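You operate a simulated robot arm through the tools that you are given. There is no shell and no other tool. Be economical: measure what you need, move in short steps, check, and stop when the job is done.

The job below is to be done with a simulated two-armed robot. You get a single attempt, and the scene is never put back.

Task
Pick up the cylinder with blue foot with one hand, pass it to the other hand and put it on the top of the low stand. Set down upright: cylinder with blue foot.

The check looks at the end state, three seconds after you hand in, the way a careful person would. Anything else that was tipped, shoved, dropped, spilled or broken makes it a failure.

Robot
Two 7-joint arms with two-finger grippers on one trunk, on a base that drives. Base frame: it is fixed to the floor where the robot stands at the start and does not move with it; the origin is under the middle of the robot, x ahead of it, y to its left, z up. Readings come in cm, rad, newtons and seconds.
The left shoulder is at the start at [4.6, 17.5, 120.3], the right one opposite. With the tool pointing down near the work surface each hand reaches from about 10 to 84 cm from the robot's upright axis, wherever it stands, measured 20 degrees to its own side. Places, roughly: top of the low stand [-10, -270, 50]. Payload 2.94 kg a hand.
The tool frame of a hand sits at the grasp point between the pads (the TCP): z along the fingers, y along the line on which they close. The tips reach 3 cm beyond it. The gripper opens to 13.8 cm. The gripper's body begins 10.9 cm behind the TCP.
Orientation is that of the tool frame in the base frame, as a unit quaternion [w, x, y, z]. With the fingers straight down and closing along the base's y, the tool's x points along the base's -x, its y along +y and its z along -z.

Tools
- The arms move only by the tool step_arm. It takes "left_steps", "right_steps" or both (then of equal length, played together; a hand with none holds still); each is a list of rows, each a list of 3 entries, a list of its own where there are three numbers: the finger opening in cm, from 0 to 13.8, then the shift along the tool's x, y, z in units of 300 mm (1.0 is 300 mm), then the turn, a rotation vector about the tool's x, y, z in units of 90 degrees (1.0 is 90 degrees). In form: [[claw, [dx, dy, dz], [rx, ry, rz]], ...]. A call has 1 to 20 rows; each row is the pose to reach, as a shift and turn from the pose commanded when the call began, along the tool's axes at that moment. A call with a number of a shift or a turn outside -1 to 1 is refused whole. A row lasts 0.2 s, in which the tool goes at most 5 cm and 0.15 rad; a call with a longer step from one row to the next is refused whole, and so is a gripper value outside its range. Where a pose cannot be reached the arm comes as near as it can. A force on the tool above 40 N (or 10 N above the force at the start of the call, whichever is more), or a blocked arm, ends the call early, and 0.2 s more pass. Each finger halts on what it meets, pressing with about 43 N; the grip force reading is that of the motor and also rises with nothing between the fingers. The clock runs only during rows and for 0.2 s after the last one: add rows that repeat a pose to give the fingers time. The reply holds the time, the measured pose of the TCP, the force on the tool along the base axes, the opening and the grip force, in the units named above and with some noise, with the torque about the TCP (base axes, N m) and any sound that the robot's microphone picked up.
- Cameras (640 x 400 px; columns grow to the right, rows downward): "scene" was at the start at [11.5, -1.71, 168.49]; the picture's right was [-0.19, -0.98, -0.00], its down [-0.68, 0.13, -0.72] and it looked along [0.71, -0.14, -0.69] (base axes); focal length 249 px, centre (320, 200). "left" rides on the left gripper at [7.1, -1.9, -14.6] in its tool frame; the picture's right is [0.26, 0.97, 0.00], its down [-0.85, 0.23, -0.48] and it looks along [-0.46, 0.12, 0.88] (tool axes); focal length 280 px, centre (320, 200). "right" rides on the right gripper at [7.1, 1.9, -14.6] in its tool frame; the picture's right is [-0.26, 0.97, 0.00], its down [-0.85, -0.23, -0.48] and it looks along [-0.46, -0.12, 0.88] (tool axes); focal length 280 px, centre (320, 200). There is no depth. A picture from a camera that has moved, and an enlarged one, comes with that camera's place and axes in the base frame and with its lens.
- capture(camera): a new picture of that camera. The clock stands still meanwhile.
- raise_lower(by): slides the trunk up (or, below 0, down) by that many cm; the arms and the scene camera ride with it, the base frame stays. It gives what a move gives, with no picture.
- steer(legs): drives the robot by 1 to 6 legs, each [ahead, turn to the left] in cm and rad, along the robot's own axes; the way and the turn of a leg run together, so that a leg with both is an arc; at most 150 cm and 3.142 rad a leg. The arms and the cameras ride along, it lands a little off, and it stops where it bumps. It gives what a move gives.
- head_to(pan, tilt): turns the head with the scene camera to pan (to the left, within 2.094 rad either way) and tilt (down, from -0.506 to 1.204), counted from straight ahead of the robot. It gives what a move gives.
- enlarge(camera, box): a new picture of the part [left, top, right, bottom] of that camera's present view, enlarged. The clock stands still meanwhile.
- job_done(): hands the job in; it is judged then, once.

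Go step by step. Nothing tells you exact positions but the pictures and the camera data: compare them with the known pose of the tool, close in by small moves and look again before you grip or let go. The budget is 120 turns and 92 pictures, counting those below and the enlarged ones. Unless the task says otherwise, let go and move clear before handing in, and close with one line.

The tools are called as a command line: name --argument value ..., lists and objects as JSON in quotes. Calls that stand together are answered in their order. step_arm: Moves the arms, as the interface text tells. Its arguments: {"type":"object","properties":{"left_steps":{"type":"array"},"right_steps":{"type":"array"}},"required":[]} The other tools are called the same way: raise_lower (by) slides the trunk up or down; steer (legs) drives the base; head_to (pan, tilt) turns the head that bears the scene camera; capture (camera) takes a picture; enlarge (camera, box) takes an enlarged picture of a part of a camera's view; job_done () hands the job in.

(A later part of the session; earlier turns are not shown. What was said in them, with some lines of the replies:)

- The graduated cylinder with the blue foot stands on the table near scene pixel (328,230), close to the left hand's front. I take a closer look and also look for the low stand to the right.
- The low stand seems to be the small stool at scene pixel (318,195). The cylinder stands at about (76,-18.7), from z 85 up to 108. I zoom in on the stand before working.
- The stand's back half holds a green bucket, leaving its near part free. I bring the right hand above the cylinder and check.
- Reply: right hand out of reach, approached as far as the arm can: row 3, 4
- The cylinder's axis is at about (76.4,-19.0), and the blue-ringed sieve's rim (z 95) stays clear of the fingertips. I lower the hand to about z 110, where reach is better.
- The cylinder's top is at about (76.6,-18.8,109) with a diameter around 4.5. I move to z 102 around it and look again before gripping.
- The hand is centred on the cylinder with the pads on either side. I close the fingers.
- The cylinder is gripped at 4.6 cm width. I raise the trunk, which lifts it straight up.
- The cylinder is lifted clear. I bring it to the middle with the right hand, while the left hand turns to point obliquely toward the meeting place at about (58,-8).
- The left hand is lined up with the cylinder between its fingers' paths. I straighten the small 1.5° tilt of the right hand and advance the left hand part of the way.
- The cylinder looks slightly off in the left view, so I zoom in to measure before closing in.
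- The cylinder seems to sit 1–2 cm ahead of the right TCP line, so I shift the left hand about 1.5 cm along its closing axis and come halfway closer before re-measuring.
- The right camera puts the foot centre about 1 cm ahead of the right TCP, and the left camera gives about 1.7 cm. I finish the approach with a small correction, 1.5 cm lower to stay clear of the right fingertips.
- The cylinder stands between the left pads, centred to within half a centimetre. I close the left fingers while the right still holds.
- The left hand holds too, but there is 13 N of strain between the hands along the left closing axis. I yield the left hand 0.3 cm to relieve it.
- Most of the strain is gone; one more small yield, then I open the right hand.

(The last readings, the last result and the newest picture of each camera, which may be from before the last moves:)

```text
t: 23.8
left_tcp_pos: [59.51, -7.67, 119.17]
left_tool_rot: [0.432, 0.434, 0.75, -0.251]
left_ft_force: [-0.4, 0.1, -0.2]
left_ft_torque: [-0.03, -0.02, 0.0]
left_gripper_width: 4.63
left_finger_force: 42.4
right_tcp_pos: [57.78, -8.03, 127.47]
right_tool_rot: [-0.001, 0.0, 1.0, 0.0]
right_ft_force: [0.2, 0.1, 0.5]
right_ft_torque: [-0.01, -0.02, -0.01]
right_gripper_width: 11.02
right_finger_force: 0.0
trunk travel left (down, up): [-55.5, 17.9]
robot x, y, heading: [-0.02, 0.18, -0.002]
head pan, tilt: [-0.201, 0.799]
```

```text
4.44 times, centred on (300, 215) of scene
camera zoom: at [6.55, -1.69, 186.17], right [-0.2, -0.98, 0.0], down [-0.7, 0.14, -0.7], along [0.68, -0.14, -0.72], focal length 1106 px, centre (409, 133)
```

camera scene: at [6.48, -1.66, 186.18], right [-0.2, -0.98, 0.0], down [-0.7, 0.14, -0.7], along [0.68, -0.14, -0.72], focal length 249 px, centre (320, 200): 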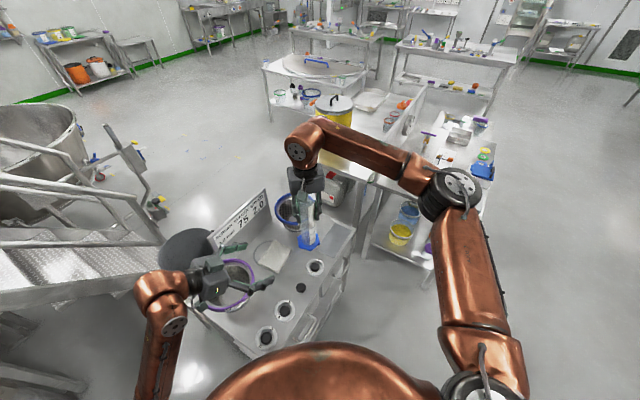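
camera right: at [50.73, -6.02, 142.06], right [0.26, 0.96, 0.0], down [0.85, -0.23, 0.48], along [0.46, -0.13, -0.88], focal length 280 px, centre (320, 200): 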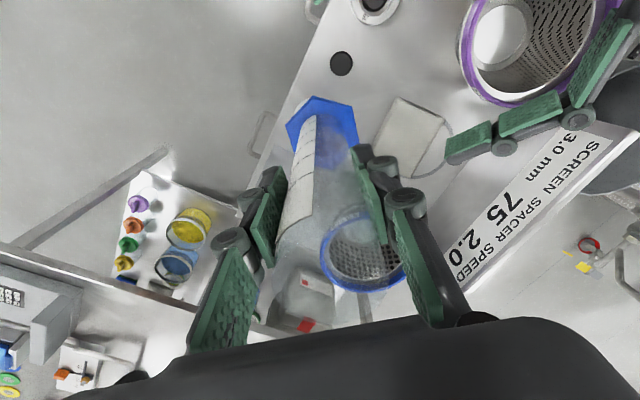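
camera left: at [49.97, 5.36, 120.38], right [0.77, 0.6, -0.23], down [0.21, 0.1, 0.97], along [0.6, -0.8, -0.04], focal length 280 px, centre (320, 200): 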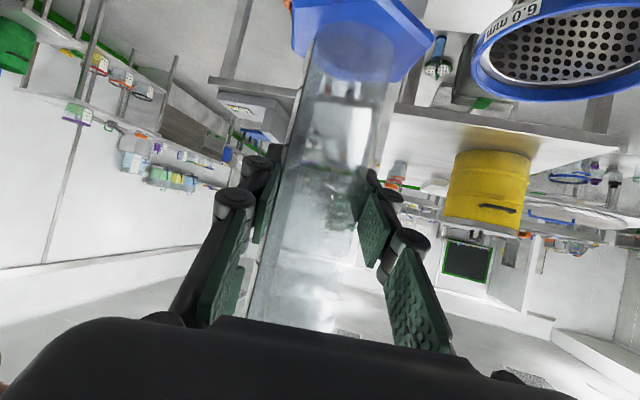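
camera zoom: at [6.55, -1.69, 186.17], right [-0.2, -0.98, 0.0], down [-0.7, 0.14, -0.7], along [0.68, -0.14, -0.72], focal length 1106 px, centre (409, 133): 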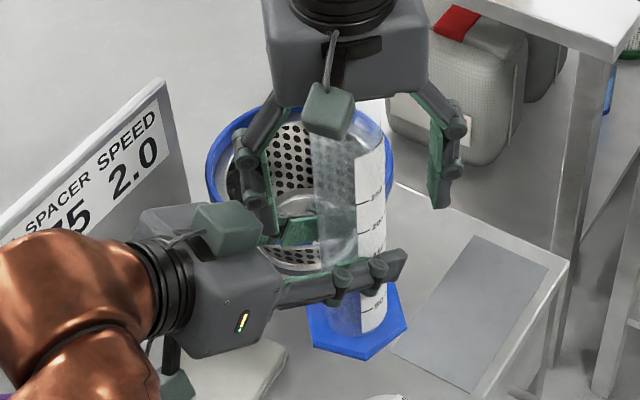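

The left hand now holds the cylinder alone and upright. I lift the right hand straight off it and then aside.

step_arm --right_steps '[[11, [0, 0, -0.1], [0, 0, 0]], [11, [0, 0, -0.22], [0, 0, 0]], [11, [0, 0, -0.35], [0, 0, 0]], [11, [0, 0, -0.48], [0, 0, 0]], [11, [0.1, -0.05, -0.5], [0, 0, 0]], [11, [0.15, -0.15, -0.5], [0, 0, 0]], [11, [0.2, -0.28, -0.5], [0, 0, 0]], [11, [0.25, -0.42, -0.5], [0, 0, 0]], [11, [0.3, -0.56, -0.5], [0, 0, 0]], [11, [0.35, -0.7, -0.5], [0, 0, 0]], [11, [0.35, -0.7, -0.5], [0, 0, 0]]]'

head_to --pan -1.5 --tilt 0.75

capture --camera "scene"

head_to --pan -2.09 --tilt 0.9

capture --camera "scene"

head_to --pan 0 --tilt 1.2

capture --camera "scene"

```text
t: 26.2
left_tcp_pos: [59.62, -7.51, 119.02]
left_tool_rot: [0.433, 0.433, 0.75, -0.251]
left_ft_force: [0.2, 0.1, -0.9]
left_ft_torque: [-0.02, -0.02, -0.08]
left_gripper_width: 4.57
left_finger_force: 43.2
right_tcp_pos: [47.51, -28.81, 142.38]
right_tool_rot: [-0.001, 0.0, 1.0, -0.001]
right_ft_force: [-0.3, -0.3, -0.5]
right_ft_torque: [-0.03, 0.01, -0.02]
right_gripper_width: 11.0
right_finger_force: 0.1
trunk travel left (down, up): [-55.5, 17.9]
robot x, y, heading: [-0.1, -0.24, 0.002]
head pan, tilt: [-0.201, 0.799]
```

```text
t: 27.6
left_tcp_pos: [59.52, -7.63, 119.19]
left_tool_rot: [0.433, 0.434, 0.749, -0.25]
left_ft_force: [0.3, 0.1, -0.2]
left_ft_torque: [-0.02, -0.02, 0.0]
left_gripper_width: 4.55
left_finger_force: 43.0
right_tcp_pos: [47.37, -28.89, 142.41]
right_tool_rot: [-0.001, 0.001, 1.0, 0.0]
right_ft_force: [-0.5, 0.7, 0.7]
right_ft_torque: [-0.02, 0.02, 0.03]
right_gripper_width: 10.99
right_finger_force: 0.0
trunk travel left (down, up): [-55.5, 17.9]
robot x, y, heading: [-0.12, 0.02, 0.001]
head pan, tilt: [-1.499, 0.75]
```

```text
58 pictures are left
camera scene: at [-0.75, -8.38, 186.57], right [-1.0, -0.07, 0.0], down [-0.05, 0.68, -0.73], along [0.05, -0.73, -0.68], focal length 249 px, centre (320, 200)
```

scene: 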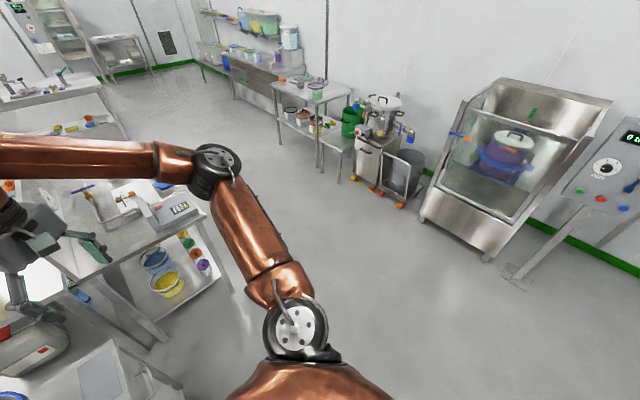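

```text
t: 28.6
left_tcp_pos: [59.42, -7.67, 119.18]
left_tool_rot: [0.433, 0.433, 0.75, -0.25]
left_ft_force: [0.3, 0.4, 0.4]
left_ft_torque: [0.02, -0.01, 0.0]
left_gripper_width: 4.56
left_finger_force: 42.9
right_tcp_pos: [47.35, -28.89, 142.39]
right_tool_rot: [-0.001, 0.001, 1.0, 0.0]
right_ft_force: [-0.7, 0.6, 0.4]
right_ft_torque: [0.02, -0.01, -0.01]
right_gripper_width: 11.02
right_finger_force: 0.1
trunk travel left (down, up): [-55.5, 17.9]
robot x, y, heading: [-0.08, 0.04, 0.001]
head pan, tilt: [-2.089, 0.901]
```

```text
57 pictures are left
camera scene: at [-5.09, -6.68, 185.39], right [-0.87, 0.49, 0.0], down [0.39, 0.68, -0.62], along [-0.31, -0.54, -0.78], focal length 249 px, centre (320, 200)
```

scene: 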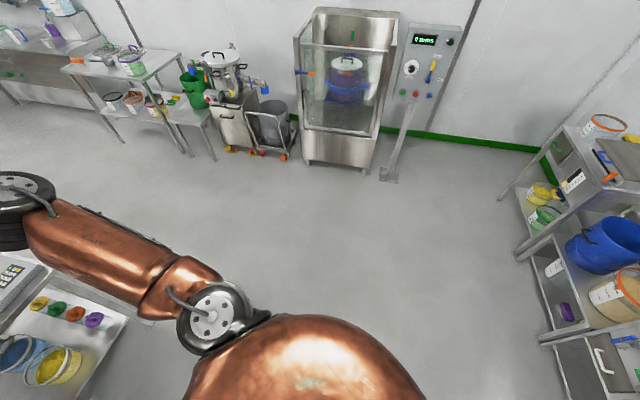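

```text
t: 30.6
left_tcp_pos: [59.5, -7.72, 119.12]
left_tool_rot: [0.433, 0.433, 0.75, -0.249]
left_ft_force: [-0.4, 0.2, 0.1]
left_ft_torque: [0.0, -0.01, 0.01]
left_gripper_width: 4.53
left_finger_force: 42.8
right_tcp_pos: [47.35, -28.94, 142.24]
right_tool_rot: [0.0, 0.001, 1.0, 0.0]
right_ft_force: [0.4, 0.7, 0.2]
right_ft_torque: [-0.01, -0.01, -0.03]
right_gripper_width: 10.99
right_finger_force: 0.2
trunk travel left (down, up): [-55.5, 17.9]
robot x, y, heading: [0.01, -0.17, -0.003]
head pan, tilt: [0.0, 1.201]
```

```text
56 pictures are left
camera scene: at [4.23, -0.12, 183.4], right [0.0, -1.0, 0.0], down [-0.93, 0.0, -0.36], along [0.36, 0.0, -0.93], focal length 249 px, centre (320, 200)
```

scene: 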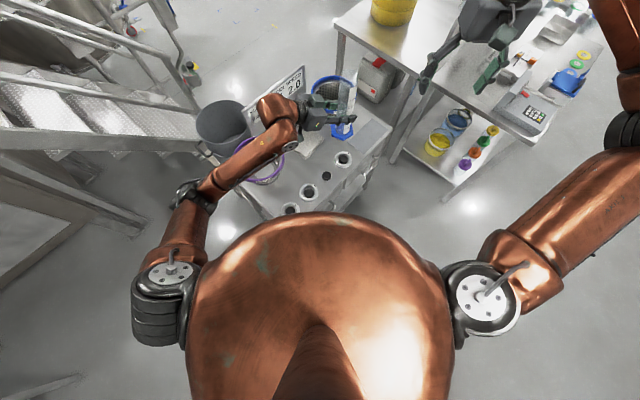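

The route behind and to the right is open floor. I back off from the table, turn toward the stand and drive most of the way there.

steer --legs '[[-40, 0]]'

steer --legs '[[0, -1.36], [120, 0], [0, -0.21]]'

head_to --pan 0 --tilt 0.7

capture --camera "scene"

```text
t: 33.1
left_tcp_pos: [19.08, -7.9, 119.31]
left_tool_rot: [0.432, 0.436, 0.748, -0.251]
left_ft_force: [-1.0, 0.2, -0.8]
left_ft_torque: [0.03, -0.04, 0.02]
left_gripper_width: 4.49
left_finger_force: 42.7
right_tcp_pos: [6.78, -29.1, 142.37]
right_tool_rot: [0.001, 0.003, 1.0, 0.0]
right_ft_force: [-0.1, -0.2, -0.5]
right_ft_torque: [0.0, -0.01, -0.01]
right_gripper_width: 10.99
right_finger_force: 0.0
trunk travel left (down, up): [-55.5, 17.9]
robot x, y, heading: [-40.38, -0.15, -0.007]
head pan, tilt: [0.0, 1.201]
```

```text
t: 43.4
left_tcp_pos: [-25.58, -178.68, 119.12]
left_tool_rot: [0.124, 0.839, 0.215, -0.484]
left_ft_force: [-0.3, 0.3, -0.1]
left_ft_torque: [-0.03, -0.06, 0.01]
left_gripper_width: 4.44
left_finger_force: 43.1
right_tcp_pos: [-46.5, -166.0, 142.34]
right_tool_rot: [0.0, 0.716, 0.699, 0.0]
right_ft_force: [-0.6, 0.2, -0.4]
right_ft_torque: [0.0, -0.04, -0.01]
right_gripper_width: 11.02
right_finger_force: 0.1
trunk travel left (down, up): [-55.5, 17.9]
robot x, y, heading: [-16.82, -119.24, -1.596]
head pan, tilt: [0.0, 1.201]
```

```text
t: 44.4
left_tcp_pos: [-25.49, -178.6, 119.21]
left_tool_rot: [0.124, 0.839, 0.215, -0.484]
left_ft_force: [0.1, -0.1, -0.4]
left_ft_torque: [-0.02, -0.01, 0.01]
left_gripper_width: 4.45
left_finger_force: 43.4
right_tcp_pos: [-46.37, -166.02, 142.37]
right_tool_rot: [0.0, 0.715, 0.699, 0.0]
right_ft_force: [0.0, 0.1, -0.1]
right_ft_torque: [-0.01, 0.0, 0.02]
right_gripper_width: 10.99
right_finger_force: 0.2
trunk travel left (down, up): [-55.5, 17.9]
robot x, y, heading: [-16.51, -119.36, -1.593]
head pan, tilt: [0.0, 0.7]
```

```text
55 pictures are left
camera scene: at [-16.82, -126.67, 186.99], right [-1.0, 0.02, 0.0], down [0.01, 0.64, -0.76], along [-0.02, -0.76, -0.65], focal length 249 px, centre (320, 200)
```

scene: 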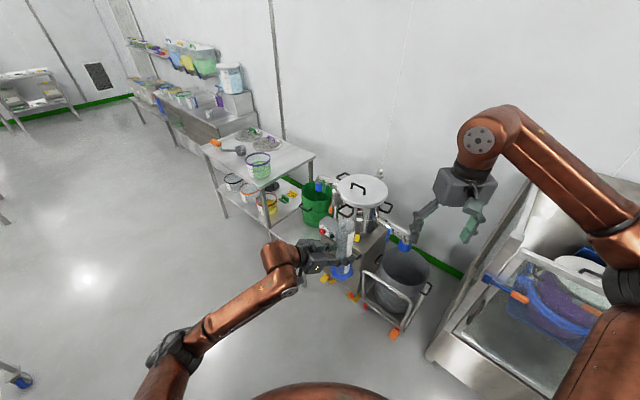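

The left hand blocks the view of the stand. I draw it aside to the left a bit and look again.

step_arm --left_steps '[[3, [0.055, 0.032, -0.095], [0, 0, 0]], [3, [0.11, 0.063, -0.19], [0, 0, 0]], [3, [0.165, 0.095, -0.286], [0, 0, 0]], [3, [0.22, 0.127, -0.381], [0, 0, 0]], [3, [0.275, 0.158, -0.477], [0, 0, 0]], [3, [0.33, 0.19, -0.572], [0, 0, 0]], [3, [0.33, 0.19, -0.572], [0, 0, 0]]]'

head_to --pan 0 --tilt 0.8

capture --camera "scene"

enlarge --camera "scene" --box '[220, 120, 460, 300]'

```text
t: 46.0
left_tcp_pos: [-5.29, -174.26, 119.16]
left_tool_rot: [0.124, 0.839, 0.214, -0.484]
left_ft_force: [-0.6, 0.3, 0.4]
left_ft_torque: [0.01, -0.01, 0.03]
left_gripper_width: 4.45
left_finger_force: 43.7
right_tcp_pos: [-46.45, -166.07, 142.16]
right_tool_rot: [0.0, 0.715, 0.699, 0.0]
right_ft_force: [0.2, -0.2, 0.3]
right_ft_torque: [0.04, 0.0, 0.02]
right_gripper_width: 11.01
right_finger_force: 0.0
trunk travel left (down, up): [-55.5, 17.9]
robot x, y, heading: [-16.56, -119.28, -1.591]
head pan, tilt: [0.0, 0.7]
```

```text
t: 46.6
left_tcp_pos: [-5.22, -174.24, 119.37]
left_tool_rot: [0.125, 0.839, 0.214, -0.484]
left_ft_force: [-0.4, 0.2, 0.4]
left_ft_torque: [-0.01, 0.0, 0.0]
left_gripper_width: 4.45
left_finger_force: 42.8
right_tcp_pos: [-46.44, -166.07, 142.34]
right_tool_rot: [0.0, 0.715, 0.699, 0.0]
right_ft_force: [0.4, 0.8, 0.0]
right_ft_torque: [0.01, -0.01, -0.03]
right_gripper_width: 11.0
right_finger_force: 0.2
trunk travel left (down, up): [-55.5, 17.9]
robot x, y, heading: [-16.47, -119.09, -1.595]
head pan, tilt: [0.0, 0.799]
```

```text
54 pictures are left
camera scene: at [-16.82, -126.22, 186.18], right [-1.0, 0.02, 0.0], down [0.02, 0.72, -0.7], along [-0.02, -0.7, -0.72], focal length 249 px, centre (320, 200)
```

scene: 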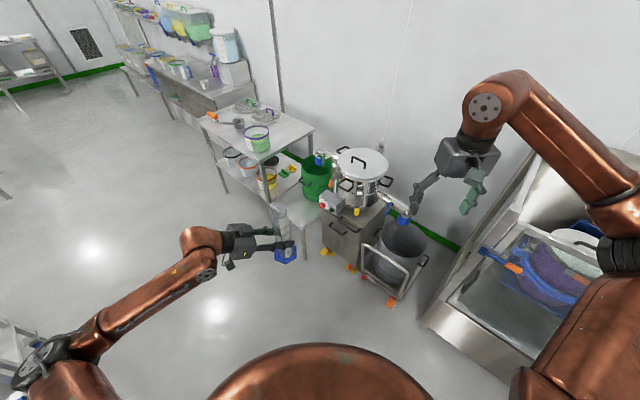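

```text
2.22 times, centred on (340, 210) of scene
camera zoom: at [-16.82, -126.22, 186.18], right [-1.0, 0.02, 0.0], down [0.02, 0.72, -0.7], along [-0.02, -0.7, -0.72], focal length 553 px, centre (276, 178)
```

zoom: 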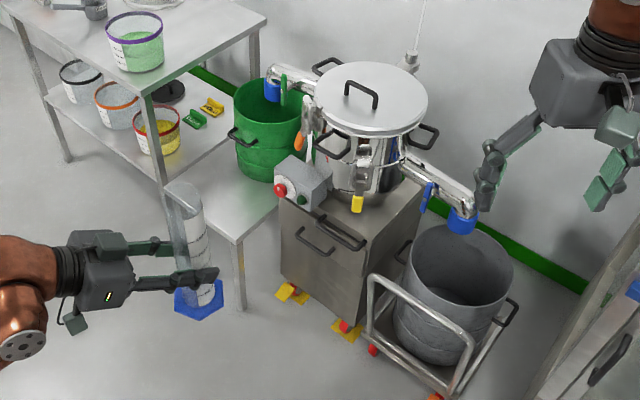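

The stand's front corner is at about (-7.5,-231) with free space near (-2.5,-247.5) between the bucket and the table. I turn the left hand to point more forward (clear of the table corner) and tuck the right arm back and up.

step_arm --left_steps '[[3, [0, 0, 0], [-0.064, 0, -0.037]], [3, [0, 0, 0], [-0.128, 0, -0.074]], [3, [0, 0, 0], [-0.193, 0, -0.111]], [3, [0, 0, 0], [-0.257, 0, -0.148]], [3, [0, 0, 0], [-0.321, 0, -0.185]], [3, [0, 0, 0], [-0.385, 0, -0.222]], [3, [0, 0, 0], [-0.385, 0, -0.222]], [3, [0, 0, 0], [-0.385, 0, -0.222]]]' --right_steps '[[11, [0.1, -0.02, -0.08], [0, 0, 0]], [11, [0.2, -0.05, -0.16], [0, 0, 0]], [11, [0.3, -0.08, -0.24], [0, 0, 0]], [11, [0.4, -0.1, -0.32], [0, 0, 0]], [11, [0.5, -0.13, -0.4], [0, 0, 0]], [11, [0.6, -0.15, -0.46], [0, 0, 0]], [11, [0.667, -0.167, -0.5], [0, 0, 0]], [11, [0.667, -0.167, -0.5], [0, 0, 0]]]'

capture --camera "scene"

```text
t: 48.4
left_tcp_pos: [-5.5, -174.0, 119.18]
left_tool_rot: [0.282, 0.715, 0.488, -0.413]
left_ft_force: [-0.2, 0.7, -0.4]
left_ft_torque: [0.01, -0.05, 0.02]
left_gripper_width: 4.47
left_finger_force: 42.8
right_tcp_pos: [-49.48, -147.54, 155.56]
right_tool_rot: [0.0, 0.715, 0.699, 0.001]
right_ft_force: [0.3, 0.2, -0.1]
right_ft_torque: [-0.05, -0.06, 0.01]
right_gripper_width: 10.97
right_finger_force: 0.1
right hand out of reach, approached as far as the arm can: row 6, 7, 8
trunk travel left (down, up): [-55.5, 17.9]
robot x, y, heading: [-16.68, -119.47, -1.591]
head pan, tilt: [0.0, 0.799]
```

```text
52 pictures are left
camera scene: at [-16.91, -126.15, 186.18], right [-1.0, 0.02, 0.0], down [0.02, 0.72, -0.7], along [-0.02, -0.7, -0.72], focal length 249 px, centre (320, 200)
```

scene: 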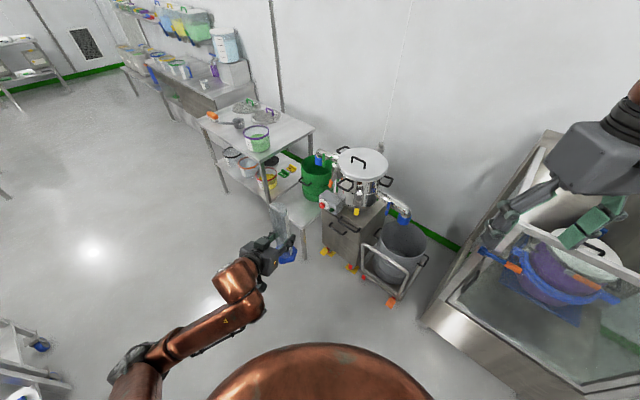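

The arms are well tucked. I lower the trunk 40 cm here in the open and drive closer with a slight shift to the left.

raise_lower --by -40

steer --legs '[[0, 0.22], [46, 0], [0, -0.2]]'

capture --camera "scene"

capture --camera "left"

```text
t: 52.3
left_tcp_pos: [-5.6, -176.43, 68.8]
left_tool_rot: [0.207, 0.742, 0.528, -0.358]
left_ft_force: [0.6, 0.4, -0.2]
left_ft_torque: [-0.01, -0.01, 0.0]
left_gripper_width: 4.47
left_finger_force: 43.2
right_tcp_pos: [-49.37, -160.2, 107.88]
right_tool_rot: [-0.09, 0.709, 0.693, 0.092]
right_ft_force: [-0.7, -0.1, -0.4]
right_ft_torque: [-0.01, 0.01, 0.02]
right_gripper_width: 11.01
right_finger_force: 0.0
trunk travel left (down, up): [-15.5, 57.9]
robot x, y, heading: [-16.29, -119.03, -1.591]
head pan, tilt: [0.0, 0.799]
```

```text
t: 56.6
left_tcp_pos: [4.05, -222.39, 68.84]
left_tool_rot: [0.21, 0.739, 0.532, -0.357]
left_ft_force: [-0.2, -0.7, 0.3]
left_ft_torque: [0.01, 0.04, -0.03]
left_gripper_width: 4.46
left_finger_force: 43.3
right_tcp_pos: [-40.12, -206.55, 107.68]
right_tool_rot: [-0.09, 0.706, 0.697, 0.092]
right_ft_force: [-0.1, 0.8, -0.5]
right_ft_torque: [0.02, -0.05, -0.01]
right_gripper_width: 11.01
right_finger_force: 0.0
trunk travel left (down, up): [-15.5, 57.9]
robot x, y, heading: [-7.54, -165.39, -1.583]
head pan, tilt: [0.0, 0.799]
```

```text
51 pictures are left
camera scene: at [-8.13, -192.58, 145.14], right [-1.0, 0.01, 0.0], down [0.01, 0.72, -0.7], along [-0.01, -0.7, -0.72], focal length 249 px, centre (320, 200)
```

scene: 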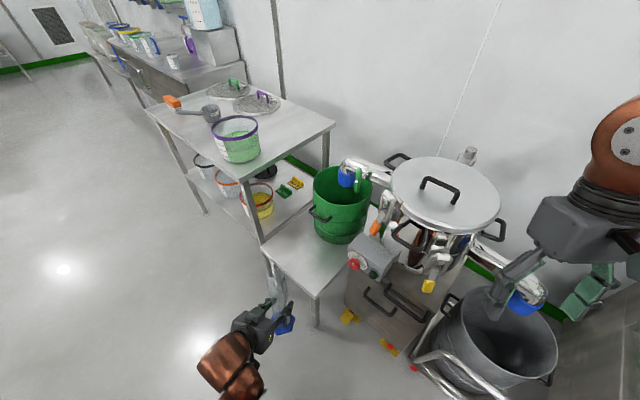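

```text
50 pictures are left
camera left: at [8.12, -207.04, 73.29], right [0.95, -0.17, -0.26], down [0.21, -0.29, 0.93], along [-0.24, -0.94, -0.24], focal length 280 px, centre (320, 200)
```

left: 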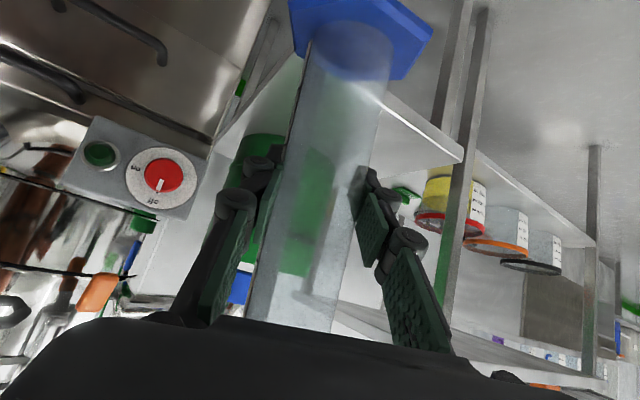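

Lowering the trunk leaned the hands forward by about 12°, so I level the cylinder with the left hand, then drive 10 cm closer. The target spot on the stand is about (-4,-249.5).

step_arm --left_steps '[[3, [0, 0, 0], [-0.0112, -0.0622, 0.0195]], [3, [0, 0, 0], [-0.0225, -0.1245, 0.0389]], [3, [0, 0, 0], [-0.0225, -0.1245, 0.0389]]]'

steer --legs '[[10, 0]]'

capture --camera "scene"

capture --camera "left"

capture --camera "right"

```text
t: 57.4
left_tcp_pos: [4.05, -222.31, 68.89]
left_tool_rot: [0.285, 0.713, 0.491, -0.412]
left_ft_force: [0.0, -0.3, -0.2]
left_ft_torque: [-0.04, 0.0, -0.03]
left_gripper_width: 4.47
left_finger_force: 42.4
right_tcp_pos: [-39.96, -206.46, 107.66]
right_tool_rot: [-0.09, 0.707, 0.695, 0.092]
right_ft_force: [0.0, 0.5, 0.7]
right_ft_torque: [0.02, 0.02, -0.02]
right_gripper_width: 10.98
right_finger_force: 0.0
trunk travel left (down, up): [-15.5, 57.9]
robot x, y, heading: [-7.4, -165.46, -1.585]
head pan, tilt: [0.0, 0.799]
```

```text
t: 58.5
left_tcp_pos: [3.85, -232.48, 68.71]
left_tool_rot: [0.284, 0.713, 0.491, -0.412]
left_ft_force: [-0.3, -1.5, -0.2]
left_ft_torque: [0.04, 0.02, -0.01]
left_gripper_width: 4.46
left_finger_force: 42.8
right_tcp_pos: [-40.21, -216.67, 107.88]
right_tool_rot: [-0.091, 0.707, 0.696, 0.092]
right_ft_force: [0.5, -0.1, -0.7]
right_ft_torque: [0.1, 0.03, 0.0]
right_gripper_width: 11.0
right_finger_force: 0.0
trunk travel left (down, up): [-15.5, 57.9]
robot x, y, heading: [-7.76, -175.51, -1.587]
head pan, tilt: [0.0, 0.799]
```

```text
49 pictures are left
camera scene: at [-8.19, -202.75, 145.13], right [-1.0, 0.01, 0.0], down [0.01, 0.72, -0.7], along [-0.01, -0.7, -0.72], focal length 249 px, centre (320, 200)
```

scene: 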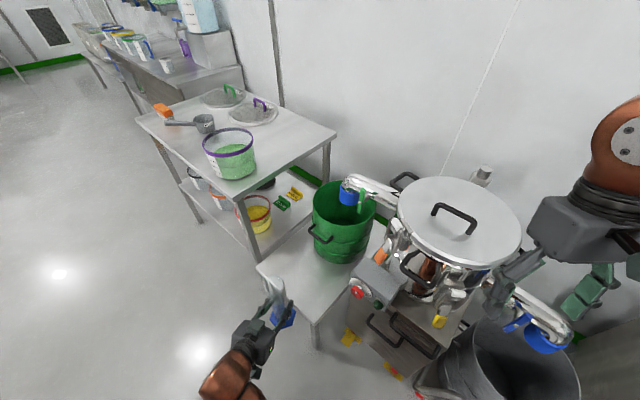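

```text
48 pictures are left
camera left: at [8.02, -216.58, 70.03], right [0.95, -0.22, -0.23], down [0.21, -0.09, 0.97], along [-0.24, -0.97, -0.04], focal length 280 px, centre (320, 200)
```

left: 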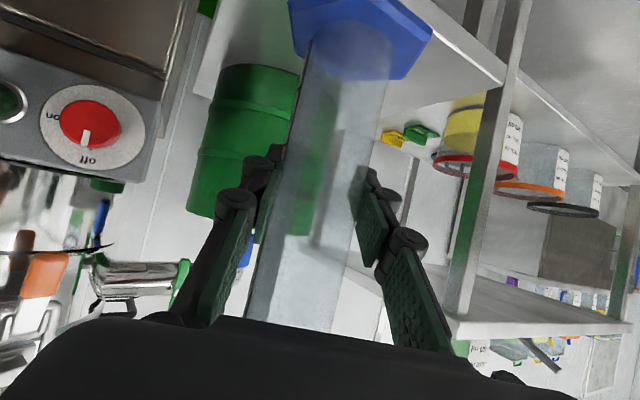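

```text
47 pictures are left
camera right: at [-38.14, -213.6, 123.61], right [0.96, -0.27, -0.07], down [-0.24, -0.94, 0.24], along [-0.13, -0.22, -0.97], focal length 280 px, centre (320, 200)
```

right: 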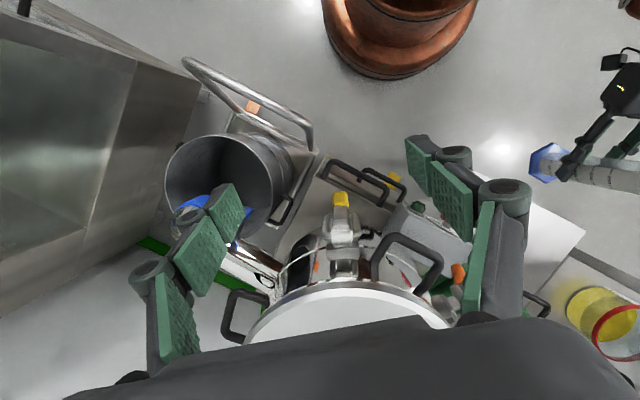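

The cylinder is level again. I now move the left hand forward over the free part of the stand, still about 10 cm above it.

step_arm --left_steps '[[3, [-0.052, -0.007, 0.09], [0, 0, 0]], [3, [-0.103, -0.014, 0.18], [0, 0, 0]], [3, [-0.155, -0.021, 0.27], [0, 0, 0]], [3, [-0.207, -0.028, 0.36], [0, 0, 0]], [3, [-0.258, -0.035, 0.45], [0, 0, 0]], [3, [-0.31, -0.043, 0.54], [0, 0, 0]], [3, [-0.31, -0.043, 0.54], [0, 0, 0]]]'

capture --camera "scene"

enlarge --camera "scene" --box '[220, 200, 400, 360]'

capture --camera "left"

capture --camera "right"

```text
t: 60.1
left_tcp_pos: [-4.05, -249.34, 68.76]
left_tool_rot: [0.284, 0.713, 0.491, -0.412]
left_ft_force: [0.1, -0.2, 1.3]
left_ft_torque: [-0.03, 0.01, 0.0]
left_gripper_width: 4.47
left_finger_force: 43.1
right_tcp_pos: [-40.09, -216.64, 107.74]
right_tool_rot: [-0.09, 0.707, 0.696, 0.092]
right_ft_force: [-0.2, 0.2, -0.4]
right_ft_torque: [0.01, -0.02, -0.02]
right_gripper_width: 10.99
right_finger_force: 0.0
trunk travel left (down, up): [-15.5, 57.9]
robot x, y, heading: [-7.39, -175.41, -1.585]
head pan, tilt: [0.0, 0.799]
```

```text
46 pictures are left
camera scene: at [-8.2, -202.64, 145.14], right [-1.0, 0.01, 0.0], down [0.01, 0.72, -0.7], along [-0.01, -0.7, -0.72], focal length 249 px, centre (320, 200)
```

scene: 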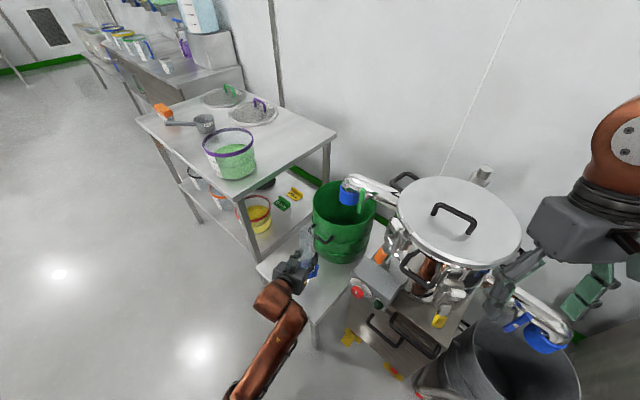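

```text
2.50 times, centred on (310, 280) of scene
camera zoom: at [-8.2, -202.64, 145.14], right [-1.0, 0.01, 0.0], down [0.01, 0.72, -0.7], along [-0.01, -0.7, -0.72], focal length 622 px, centre (345, 0)
```

zoom: 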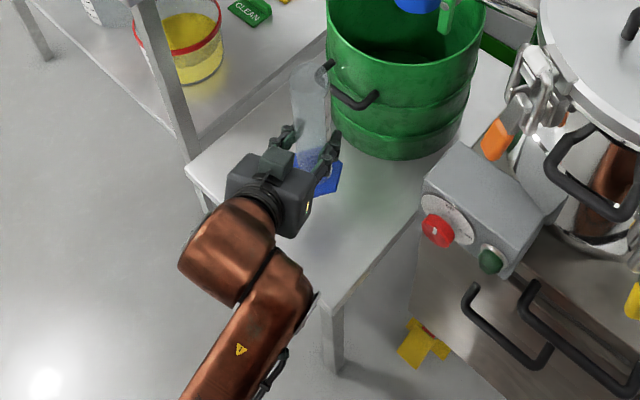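

```text
44 pictures are left
camera left: at [0.1, -233.53, 69.99], right [0.95, -0.22, -0.23], down [0.21, -0.09, 0.97], along [-0.24, -0.97, -0.04], focal length 280 px, centre (320, 200)
```

left: 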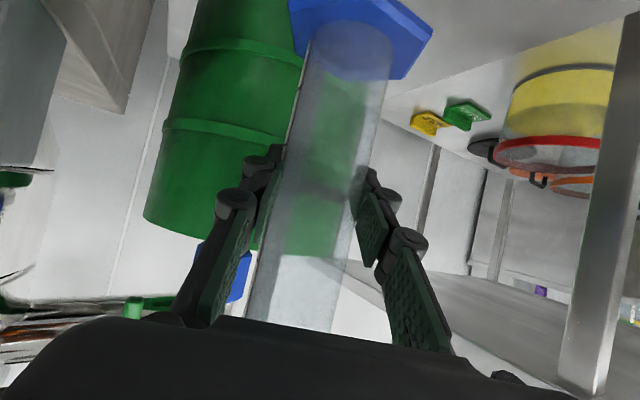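

```text
43 pictures are left
camera right: at [-38.14, -213.5, 123.63], right [0.96, -0.27, -0.07], down [-0.24, -0.94, 0.24], along [-0.13, -0.22, -0.97], focal length 280 px, centre (320, 200)
```

right: 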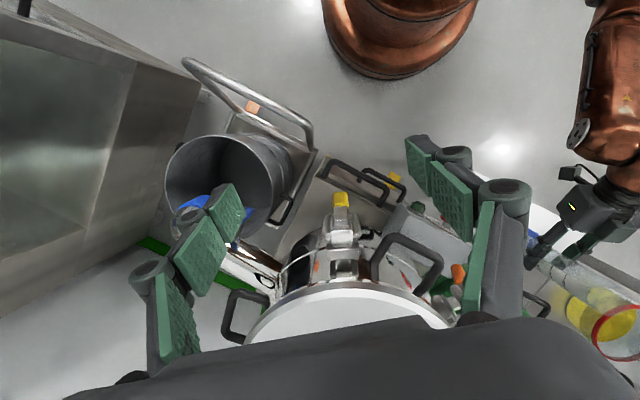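

The foot is over the stand's free area. I shift 2 cm away from the bucket and descend 8 cm, then check the gap.

step_arm --left_steps '[[3, [0.032, 0.029, -0.056], [0, 0, 0]], [3, [0.09, 0.029, -0.02], [0, 0, 0]], [3, [0.15, 0.029, 0.012], [0, 0, 0]], [3, [0.21, 0.029, 0.046], [0, 0, 0]], [3, [0.263, 0.029, 0.077], [0, 0, 0]], [3, [0.263, 0.029, 0.077], [0, 0, 0]]]'

enlarge --camera "scene" --box '[250, 200, 370, 300]'

capture --camera "left"

```text
t: 61.5
left_tcp_pos: [-2.55, -247.92, 60.82]
left_tool_rot: [0.284, 0.713, 0.492, -0.411]
left_ft_force: [-0.3, 0.1, 0.1]
left_ft_torque: [0.01, 0.03, 0.03]
left_gripper_width: 4.48
left_finger_force: 43.1
right_tcp_pos: [-40.13, -216.62, 107.75]
right_tool_rot: [-0.091, 0.706, 0.696, 0.093]
right_ft_force: [-0.1, 0.7, -0.3]
right_ft_torque: [0.01, 0.02, 0.02]
right_gripper_width: 11.01
right_finger_force: 0.0
trunk travel left (down, up): [-15.5, 57.9]
robot x, y, heading: [-7.43, -175.43, -1.585]
head pan, tilt: [0.0, 0.799]
```

```text
4.00 times, centred on (310, 250) of scene
camera zoom: at [-8.23, -202.64, 145.14], right [-1.0, 0.01, 0.0], down [0.01, 0.72, -0.7], along [-0.01, -0.7, -0.72], focal length 995 px, centre (360, 0)
```

zoom: 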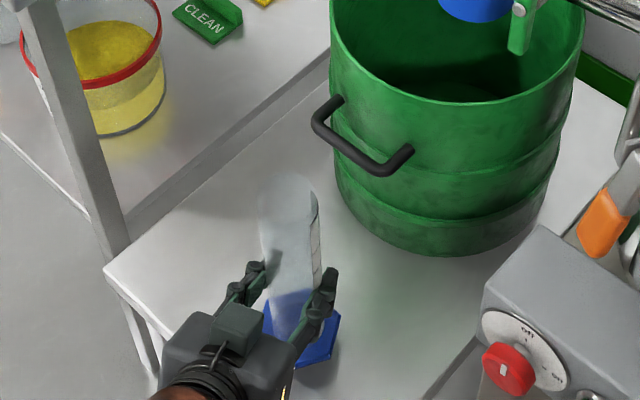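

```text
41 pictures are left
camera left: at [1.7, -232.12, 62.01], right [0.95, -0.22, -0.23], down [0.21, -0.09, 0.97], along [-0.24, -0.97, -0.04], focal length 280 px, centre (320, 200)
```

left: 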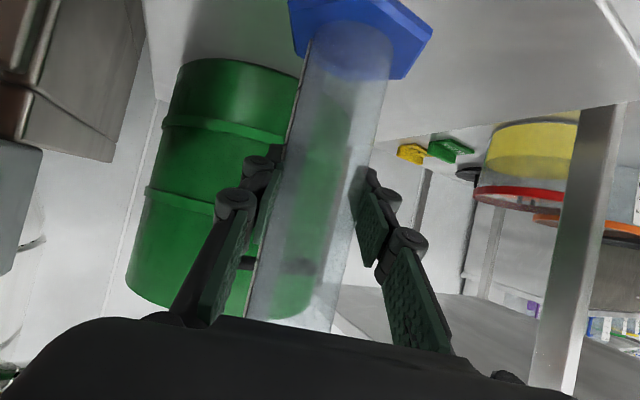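

The foot is a couple of centimetres above the surface, clear of the edges and the bucket. I descend slowly and watch the force.

step_arm --left_steps '[[3, [0.0116, 0, 0.0066], [0, 0, 0]], [3, [0.0231, 0, 0.0133], [0, 0, 0]], [3, [0.0347, 0, 0.02], [0, 0, 0]], [3, [0.0347, 0, 0.02], [0, 0, 0]]]'

```text
t: 62.5
left_tcp_pos: [-2.51, -247.8, 59.49]
left_tool_rot: [0.284, 0.713, 0.491, -0.412]
left_ft_force: [-0.3, -1.1, -0.5]
left_ft_torque: [-0.01, 0.05, -0.03]
left_gripper_width: 4.47
left_finger_force: 43.3
right_tcp_pos: [-40.13, -216.63, 107.7]
right_tool_rot: [-0.09, 0.707, 0.696, 0.091]
right_ft_force: [0.6, -0.6, -0.1]
right_ft_torque: [0.02, 0.01, -0.01]
right_gripper_width: 11.02
right_finger_force: 0.0
trunk travel left (down, up): [-15.5, 57.9]
robot x, y, heading: [-7.65, -175.25, -1.585]
head pan, tilt: [0.0, 0.799]
```

step_arm --left_steps '[[3, [0.0087, 0, 0.005], [0, 0, 0]], [3, [0.0173, 0, 0.01], [0, 0, 0]], [3, [0.0173, 0, 0.01], [0, 0, 0]]]'

enlarge --camera "left" --box '[240, 0, 480, 150]'

enlarge --camera "scene" --box '[280, 240, 360, 300]'

```text
t: 63.4
left_tcp_pos: [-2.4, -247.77, 58.89]
left_tool_rot: [0.284, 0.713, 0.492, -0.411]
left_ft_force: [1.0, -1.7, -0.8]
left_ft_torque: [-0.02, -0.01, 0.01]
left_gripper_width: 4.45
left_finger_force: 42.5
right_tcp_pos: [-40.3, -216.62, 107.69]
right_tool_rot: [-0.09, 0.707, 0.695, 0.092]
right_ft_force: [0.6, -0.1, 0.2]
right_ft_torque: [-0.01, -0.01, 0.01]
right_gripper_width: 11.0
right_finger_force: 0.0
trunk travel left (down, up): [-15.5, 57.9]
robot x, y, heading: [-7.64, -175.32, -1.584]
head pan, tilt: [0.0, 0.799]
```

```text
2.67 times, centred on (360, 75) of left
camera zoom: at [1.67, -231.99, 60.17], right [0.95, -0.22, -0.23], down [0.21, -0.09, 0.97], along [-0.24, -0.97, -0.04], focal length 748 px, centre (213, 533)
```

zoom: 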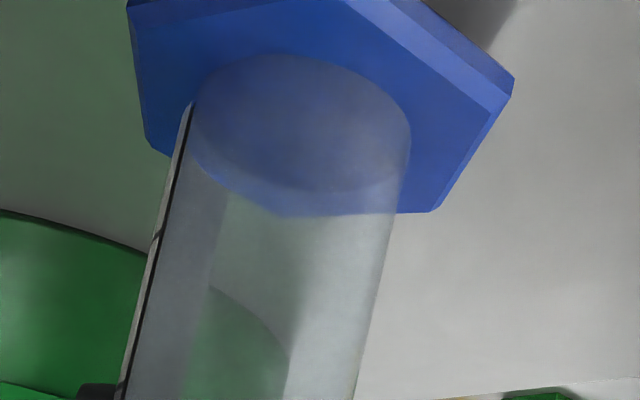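

```text
6.67 times, centred on (320, 270) of scene
camera zoom: at [-8.22, -202.65, 145.13], right [-1.0, 0.01, 0.0], down [0.01, 0.72, -0.7], along [-0.01, -0.7, -0.72], focal length 1659 px, centre (320, -267)
```

zoom: 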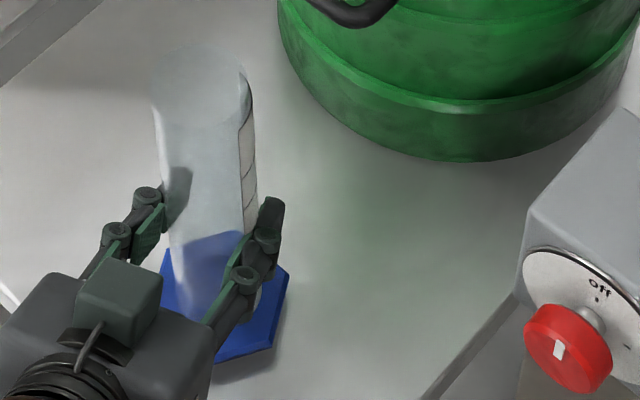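

No contact yet; a shadow gap remains under the foot. I continue in small steps.

step_arm --left_steps '[[3, [0.0058, 0, 0.0033], [0, 0, 0]], [3, [0.0116, 0, 0.0067], [0, 0, 0]], [3, [0.0173, 0, 0.01], [0, 0, 0]], [3, [0.0173, 0, 0.01], [0, 0, 0]]]'

```text
t: 64.3
left_tcp_pos: [-2.48, -247.85, 58.37]
left_tool_rot: [0.283, 0.714, 0.491, -0.411]
left_ft_force: [-0.2, 0.2, -0.1]
left_ft_torque: [-0.01, -0.01, -0.01]
left_gripper_width: 4.47
left_finger_force: 42.6
right_tcp_pos: [-40.13, -216.71, 107.73]
right_tool_rot: [-0.091, 0.707, 0.695, 0.092]
right_ft_force: [-0.6, 0.0, -0.1]
right_ft_torque: [0.01, 0.05, -0.02]
right_gripper_width: 10.98
right_finger_force: 0.1
trunk travel left (down, up): [-15.5, 57.9]
robot x, y, heading: [-7.79, -175.28, -1.58]
head pan, tilt: [0.0, 0.799]
```

step_arm --left_steps '[[3, [0.0058, 0, 0.0033], [0, 0, 0]], [3, [0.0116, 0, 0.0067], [0, 0, 0]], [3, [0.0173, 0, 0.01], [0, 0, 0]], [3, [0.0173, 0, 0.01], [0, 0, 0]]]'

enlarge --camera "scene" --box '[280, 240, 360, 300]'

```text
t: 65.3
left_tcp_pos: [-2.42, -247.95, 57.95]
left_tool_rot: [0.285, 0.712, 0.491, -0.412]
left_ft_force: [-0.8, 0.7, 1.7]
left_ft_torque: [0.08, 0.14, -0.01]
left_gripper_width: 4.47
left_finger_force: 43.1
right_tcp_pos: [-40.16, -216.53, 107.86]
right_tool_rot: [-0.09, 0.707, 0.695, 0.092]
right_ft_force: [-0.1, 0.4, 0.1]
right_ft_torque: [0.02, -0.02, 0.02]
right_gripper_width: 11.02
right_finger_force: 0.0
trunk travel left (down, up): [-15.5, 57.9]
robot x, y, heading: [-7.86, -175.14, -1.584]
head pan, tilt: [0.0, 0.799]
```

```text
6.67 times, centred on (320, 270) of scene
camera zoom: at [-8.22, -202.6, 145.15], right [-1.0, 0.01, 0.0], down [0.01, 0.72, -0.7], along [-0.01, -0.7, -0.72], focal length 1659 px, centre (320, -267)
```

zoom: 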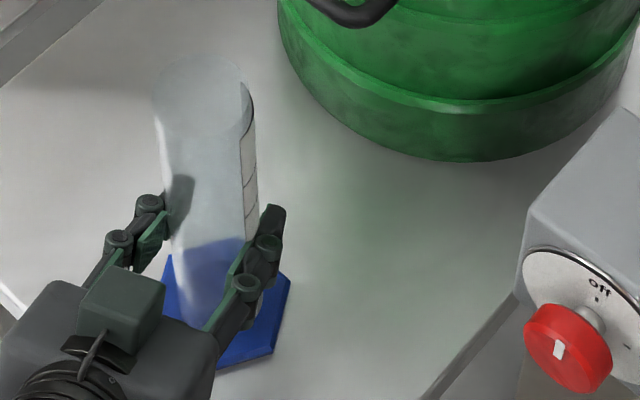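

First light contact shows in the force and torque. I go down another 0.2 cm.

step_arm --left_steps '[[3, [0.0029, 0, 0.0017], [0, 0, 0]], [3, [0.0058, 0, 0.0033], [0, 0, 0]], [3, [0.0058, 0, 0.0033], [0, 0, 0]]]'

```text
t: 66.2
left_tcp_pos: [-2.56, -247.89, 57.9]
left_tool_rot: [0.285, 0.712, 0.49, -0.414]
left_ft_force: [-0.5, -3.2, 9.1]
left_ft_torque: [0.03, 0.05, 0.01]
left_gripper_width: 4.46
left_finger_force: 42.7
right_tcp_pos: [-40.28, -216.54, 107.81]
right_tool_rot: [-0.091, 0.707, 0.695, 0.091]
right_ft_force: [-0.3, -0.4, 0.4]
right_ft_torque: [-0.01, -0.03, 0.0]
right_gripper_width: 11.01
right_finger_force: 0.0
trunk travel left (down, up): [-15.5, 57.9]
robot x, y, heading: [-7.83, -175.33, -1.583]
head pan, tilt: [0.0, 0.799]
```

The foot is seated: 9 N upward and almost no torque. I open the fingers gently.

step_arm --left_steps '[[4.5, [0, 0, 0], [0, 0, 0]], [5, [0, 0, 0], [0, 0, 0]], [5.5, [0, 0, 0], [0, 0, 0]], [6.5, [0, 0, 0], [0, 0, 0]], [7.5, [0, 0, 0], [0, 0, 0]], [8.5, [0, 0, 0], [0, 0, 0]], [8.5, [0, 0, 0], [0, 0, 0]]]'

enlarge --camera "scene" --box '[270, 225, 370, 300]'

capture --camera "left"

```text
t: 67.8
left_tcp_pos: [-2.44, -247.85, 57.72]
left_tool_rot: [0.284, 0.713, 0.491, -0.412]
left_ft_force: [-1.0, 0.2, -0.3]
left_ft_torque: [0.0, -0.04, 0.0]
left_gripper_width: 8.48
left_finger_force: 0.0
right_tcp_pos: [-40.15, -216.6, 107.73]
right_tool_rot: [-0.089, 0.707, 0.696, 0.091]
right_ft_force: [-0.2, 0.8, -0.3]
right_ft_torque: [-0.05, 0.04, 0.01]
right_gripper_width: 11.01
right_finger_force: 0.0
trunk travel left (down, up): [-15.5, 57.9]
robot x, y, heading: [-7.6, -175.43, -1.583]
head pan, tilt: [0.0, 0.799]
```

```text
5.33 times, centred on (320, 262) of scene
camera zoom: at [-8.22, -202.64, 145.14], right [-1.0, 0.01, 0.0], down [0.01, 0.72, -0.7], along [-0.01, -0.7, -0.72], focal length 1327 px, centre (320, -133)
```

zoom: 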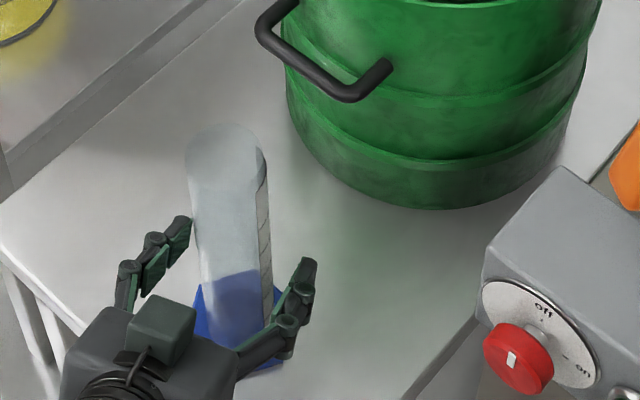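

```text
36 pictures are left
camera left: at [1.65, -232.04, 58.89], right [0.95, -0.22, -0.23], down [0.21, -0.09, 0.97], along [-0.24, -0.97, -0.04], focal length 280 px, centre (320, 200)
```

left: 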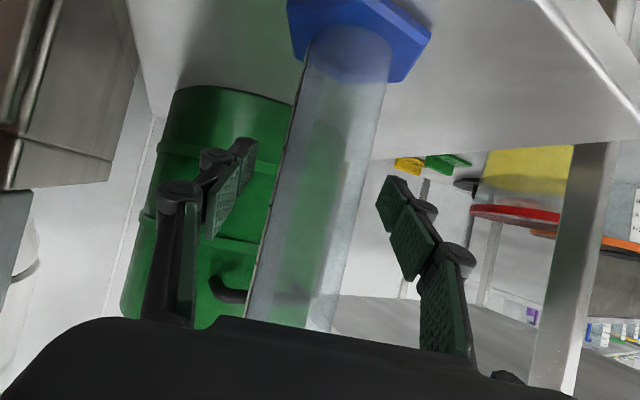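

The cylinder stands by itself, upright. I withdraw the left hand straight back horizontally.

step_arm --left_steps '[[8.5, [0.025, 0, -0.043], [0, 0, 0]], [8.5, [0.066, 0, -0.116], [0, 0, 0]], [8.5, [0.116, 0, -0.202], [0, 0, 0]], [8.5, [0.166, 0, -0.289], [0, 0, 0]], [8.5, [0.224, 0, -0.39], [0, 0, 0]], [8.5, [0.282, 0, -0.49], [0, 0, 0]], [8.5, [0.332, 0, -0.578], [0, 0, 0]], [8.5, [0.332, 0, -0.578], [0, 0, 0]]]'

capture --camera "scene"

capture --camera "left"

```text
t: 69.5
left_tcp_pos: [4.55, -229.08, 57.66]
left_tool_rot: [0.284, 0.713, 0.491, -0.412]
left_ft_force: [0.2, -0.7, 0.0]
left_ft_torque: [-0.02, 0.04, 0.02]
left_gripper_width: 8.49
left_finger_force: 0.1
right_tcp_pos: [-40.21, -216.67, 107.78]
right_tool_rot: [-0.091, 0.707, 0.695, 0.092]
right_ft_force: [-0.1, 0.0, -0.2]
right_ft_torque: [0.0, 0.0, 0.01]
right_gripper_width: 10.97
right_finger_force: 0.1
trunk travel left (down, up): [-15.5, 57.9]
robot x, y, heading: [-7.72, -175.52, -1.587]
head pan, tilt: [0.0, 0.799]
```

```text
35 pictures are left
camera scene: at [-8.22, -202.63, 145.14], right [-1.0, 0.01, 0.0], down [0.01, 0.72, -0.7], along [-0.01, -0.7, -0.72], focal length 249 px, centre (320, 200)
```

scene: 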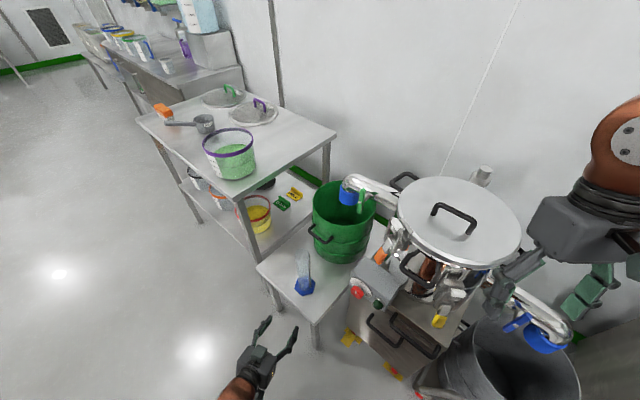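

```text
34 pictures are left
camera left: at [8.72, -213.31, 58.9], right [0.95, -0.22, -0.23], down [0.21, -0.09, 0.97], along [-0.24, -0.97, -0.04], focal length 280 px, centre (320, 200)
```

left: 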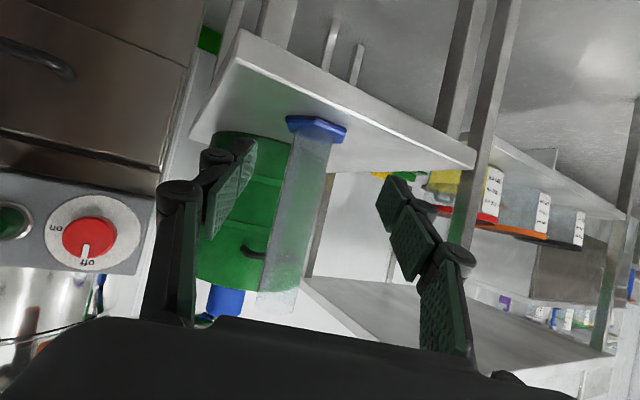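

The cylinder stands upright on the low stand, clear of the bucket and edges, and both hands are clear. I hand in.

job_done

```text
The job is handed in.
```

The cylinder with the blue foot was picked up with the right hand and passed to the left. It now stands upright on the low stand, with both hands clear and the job handed in.
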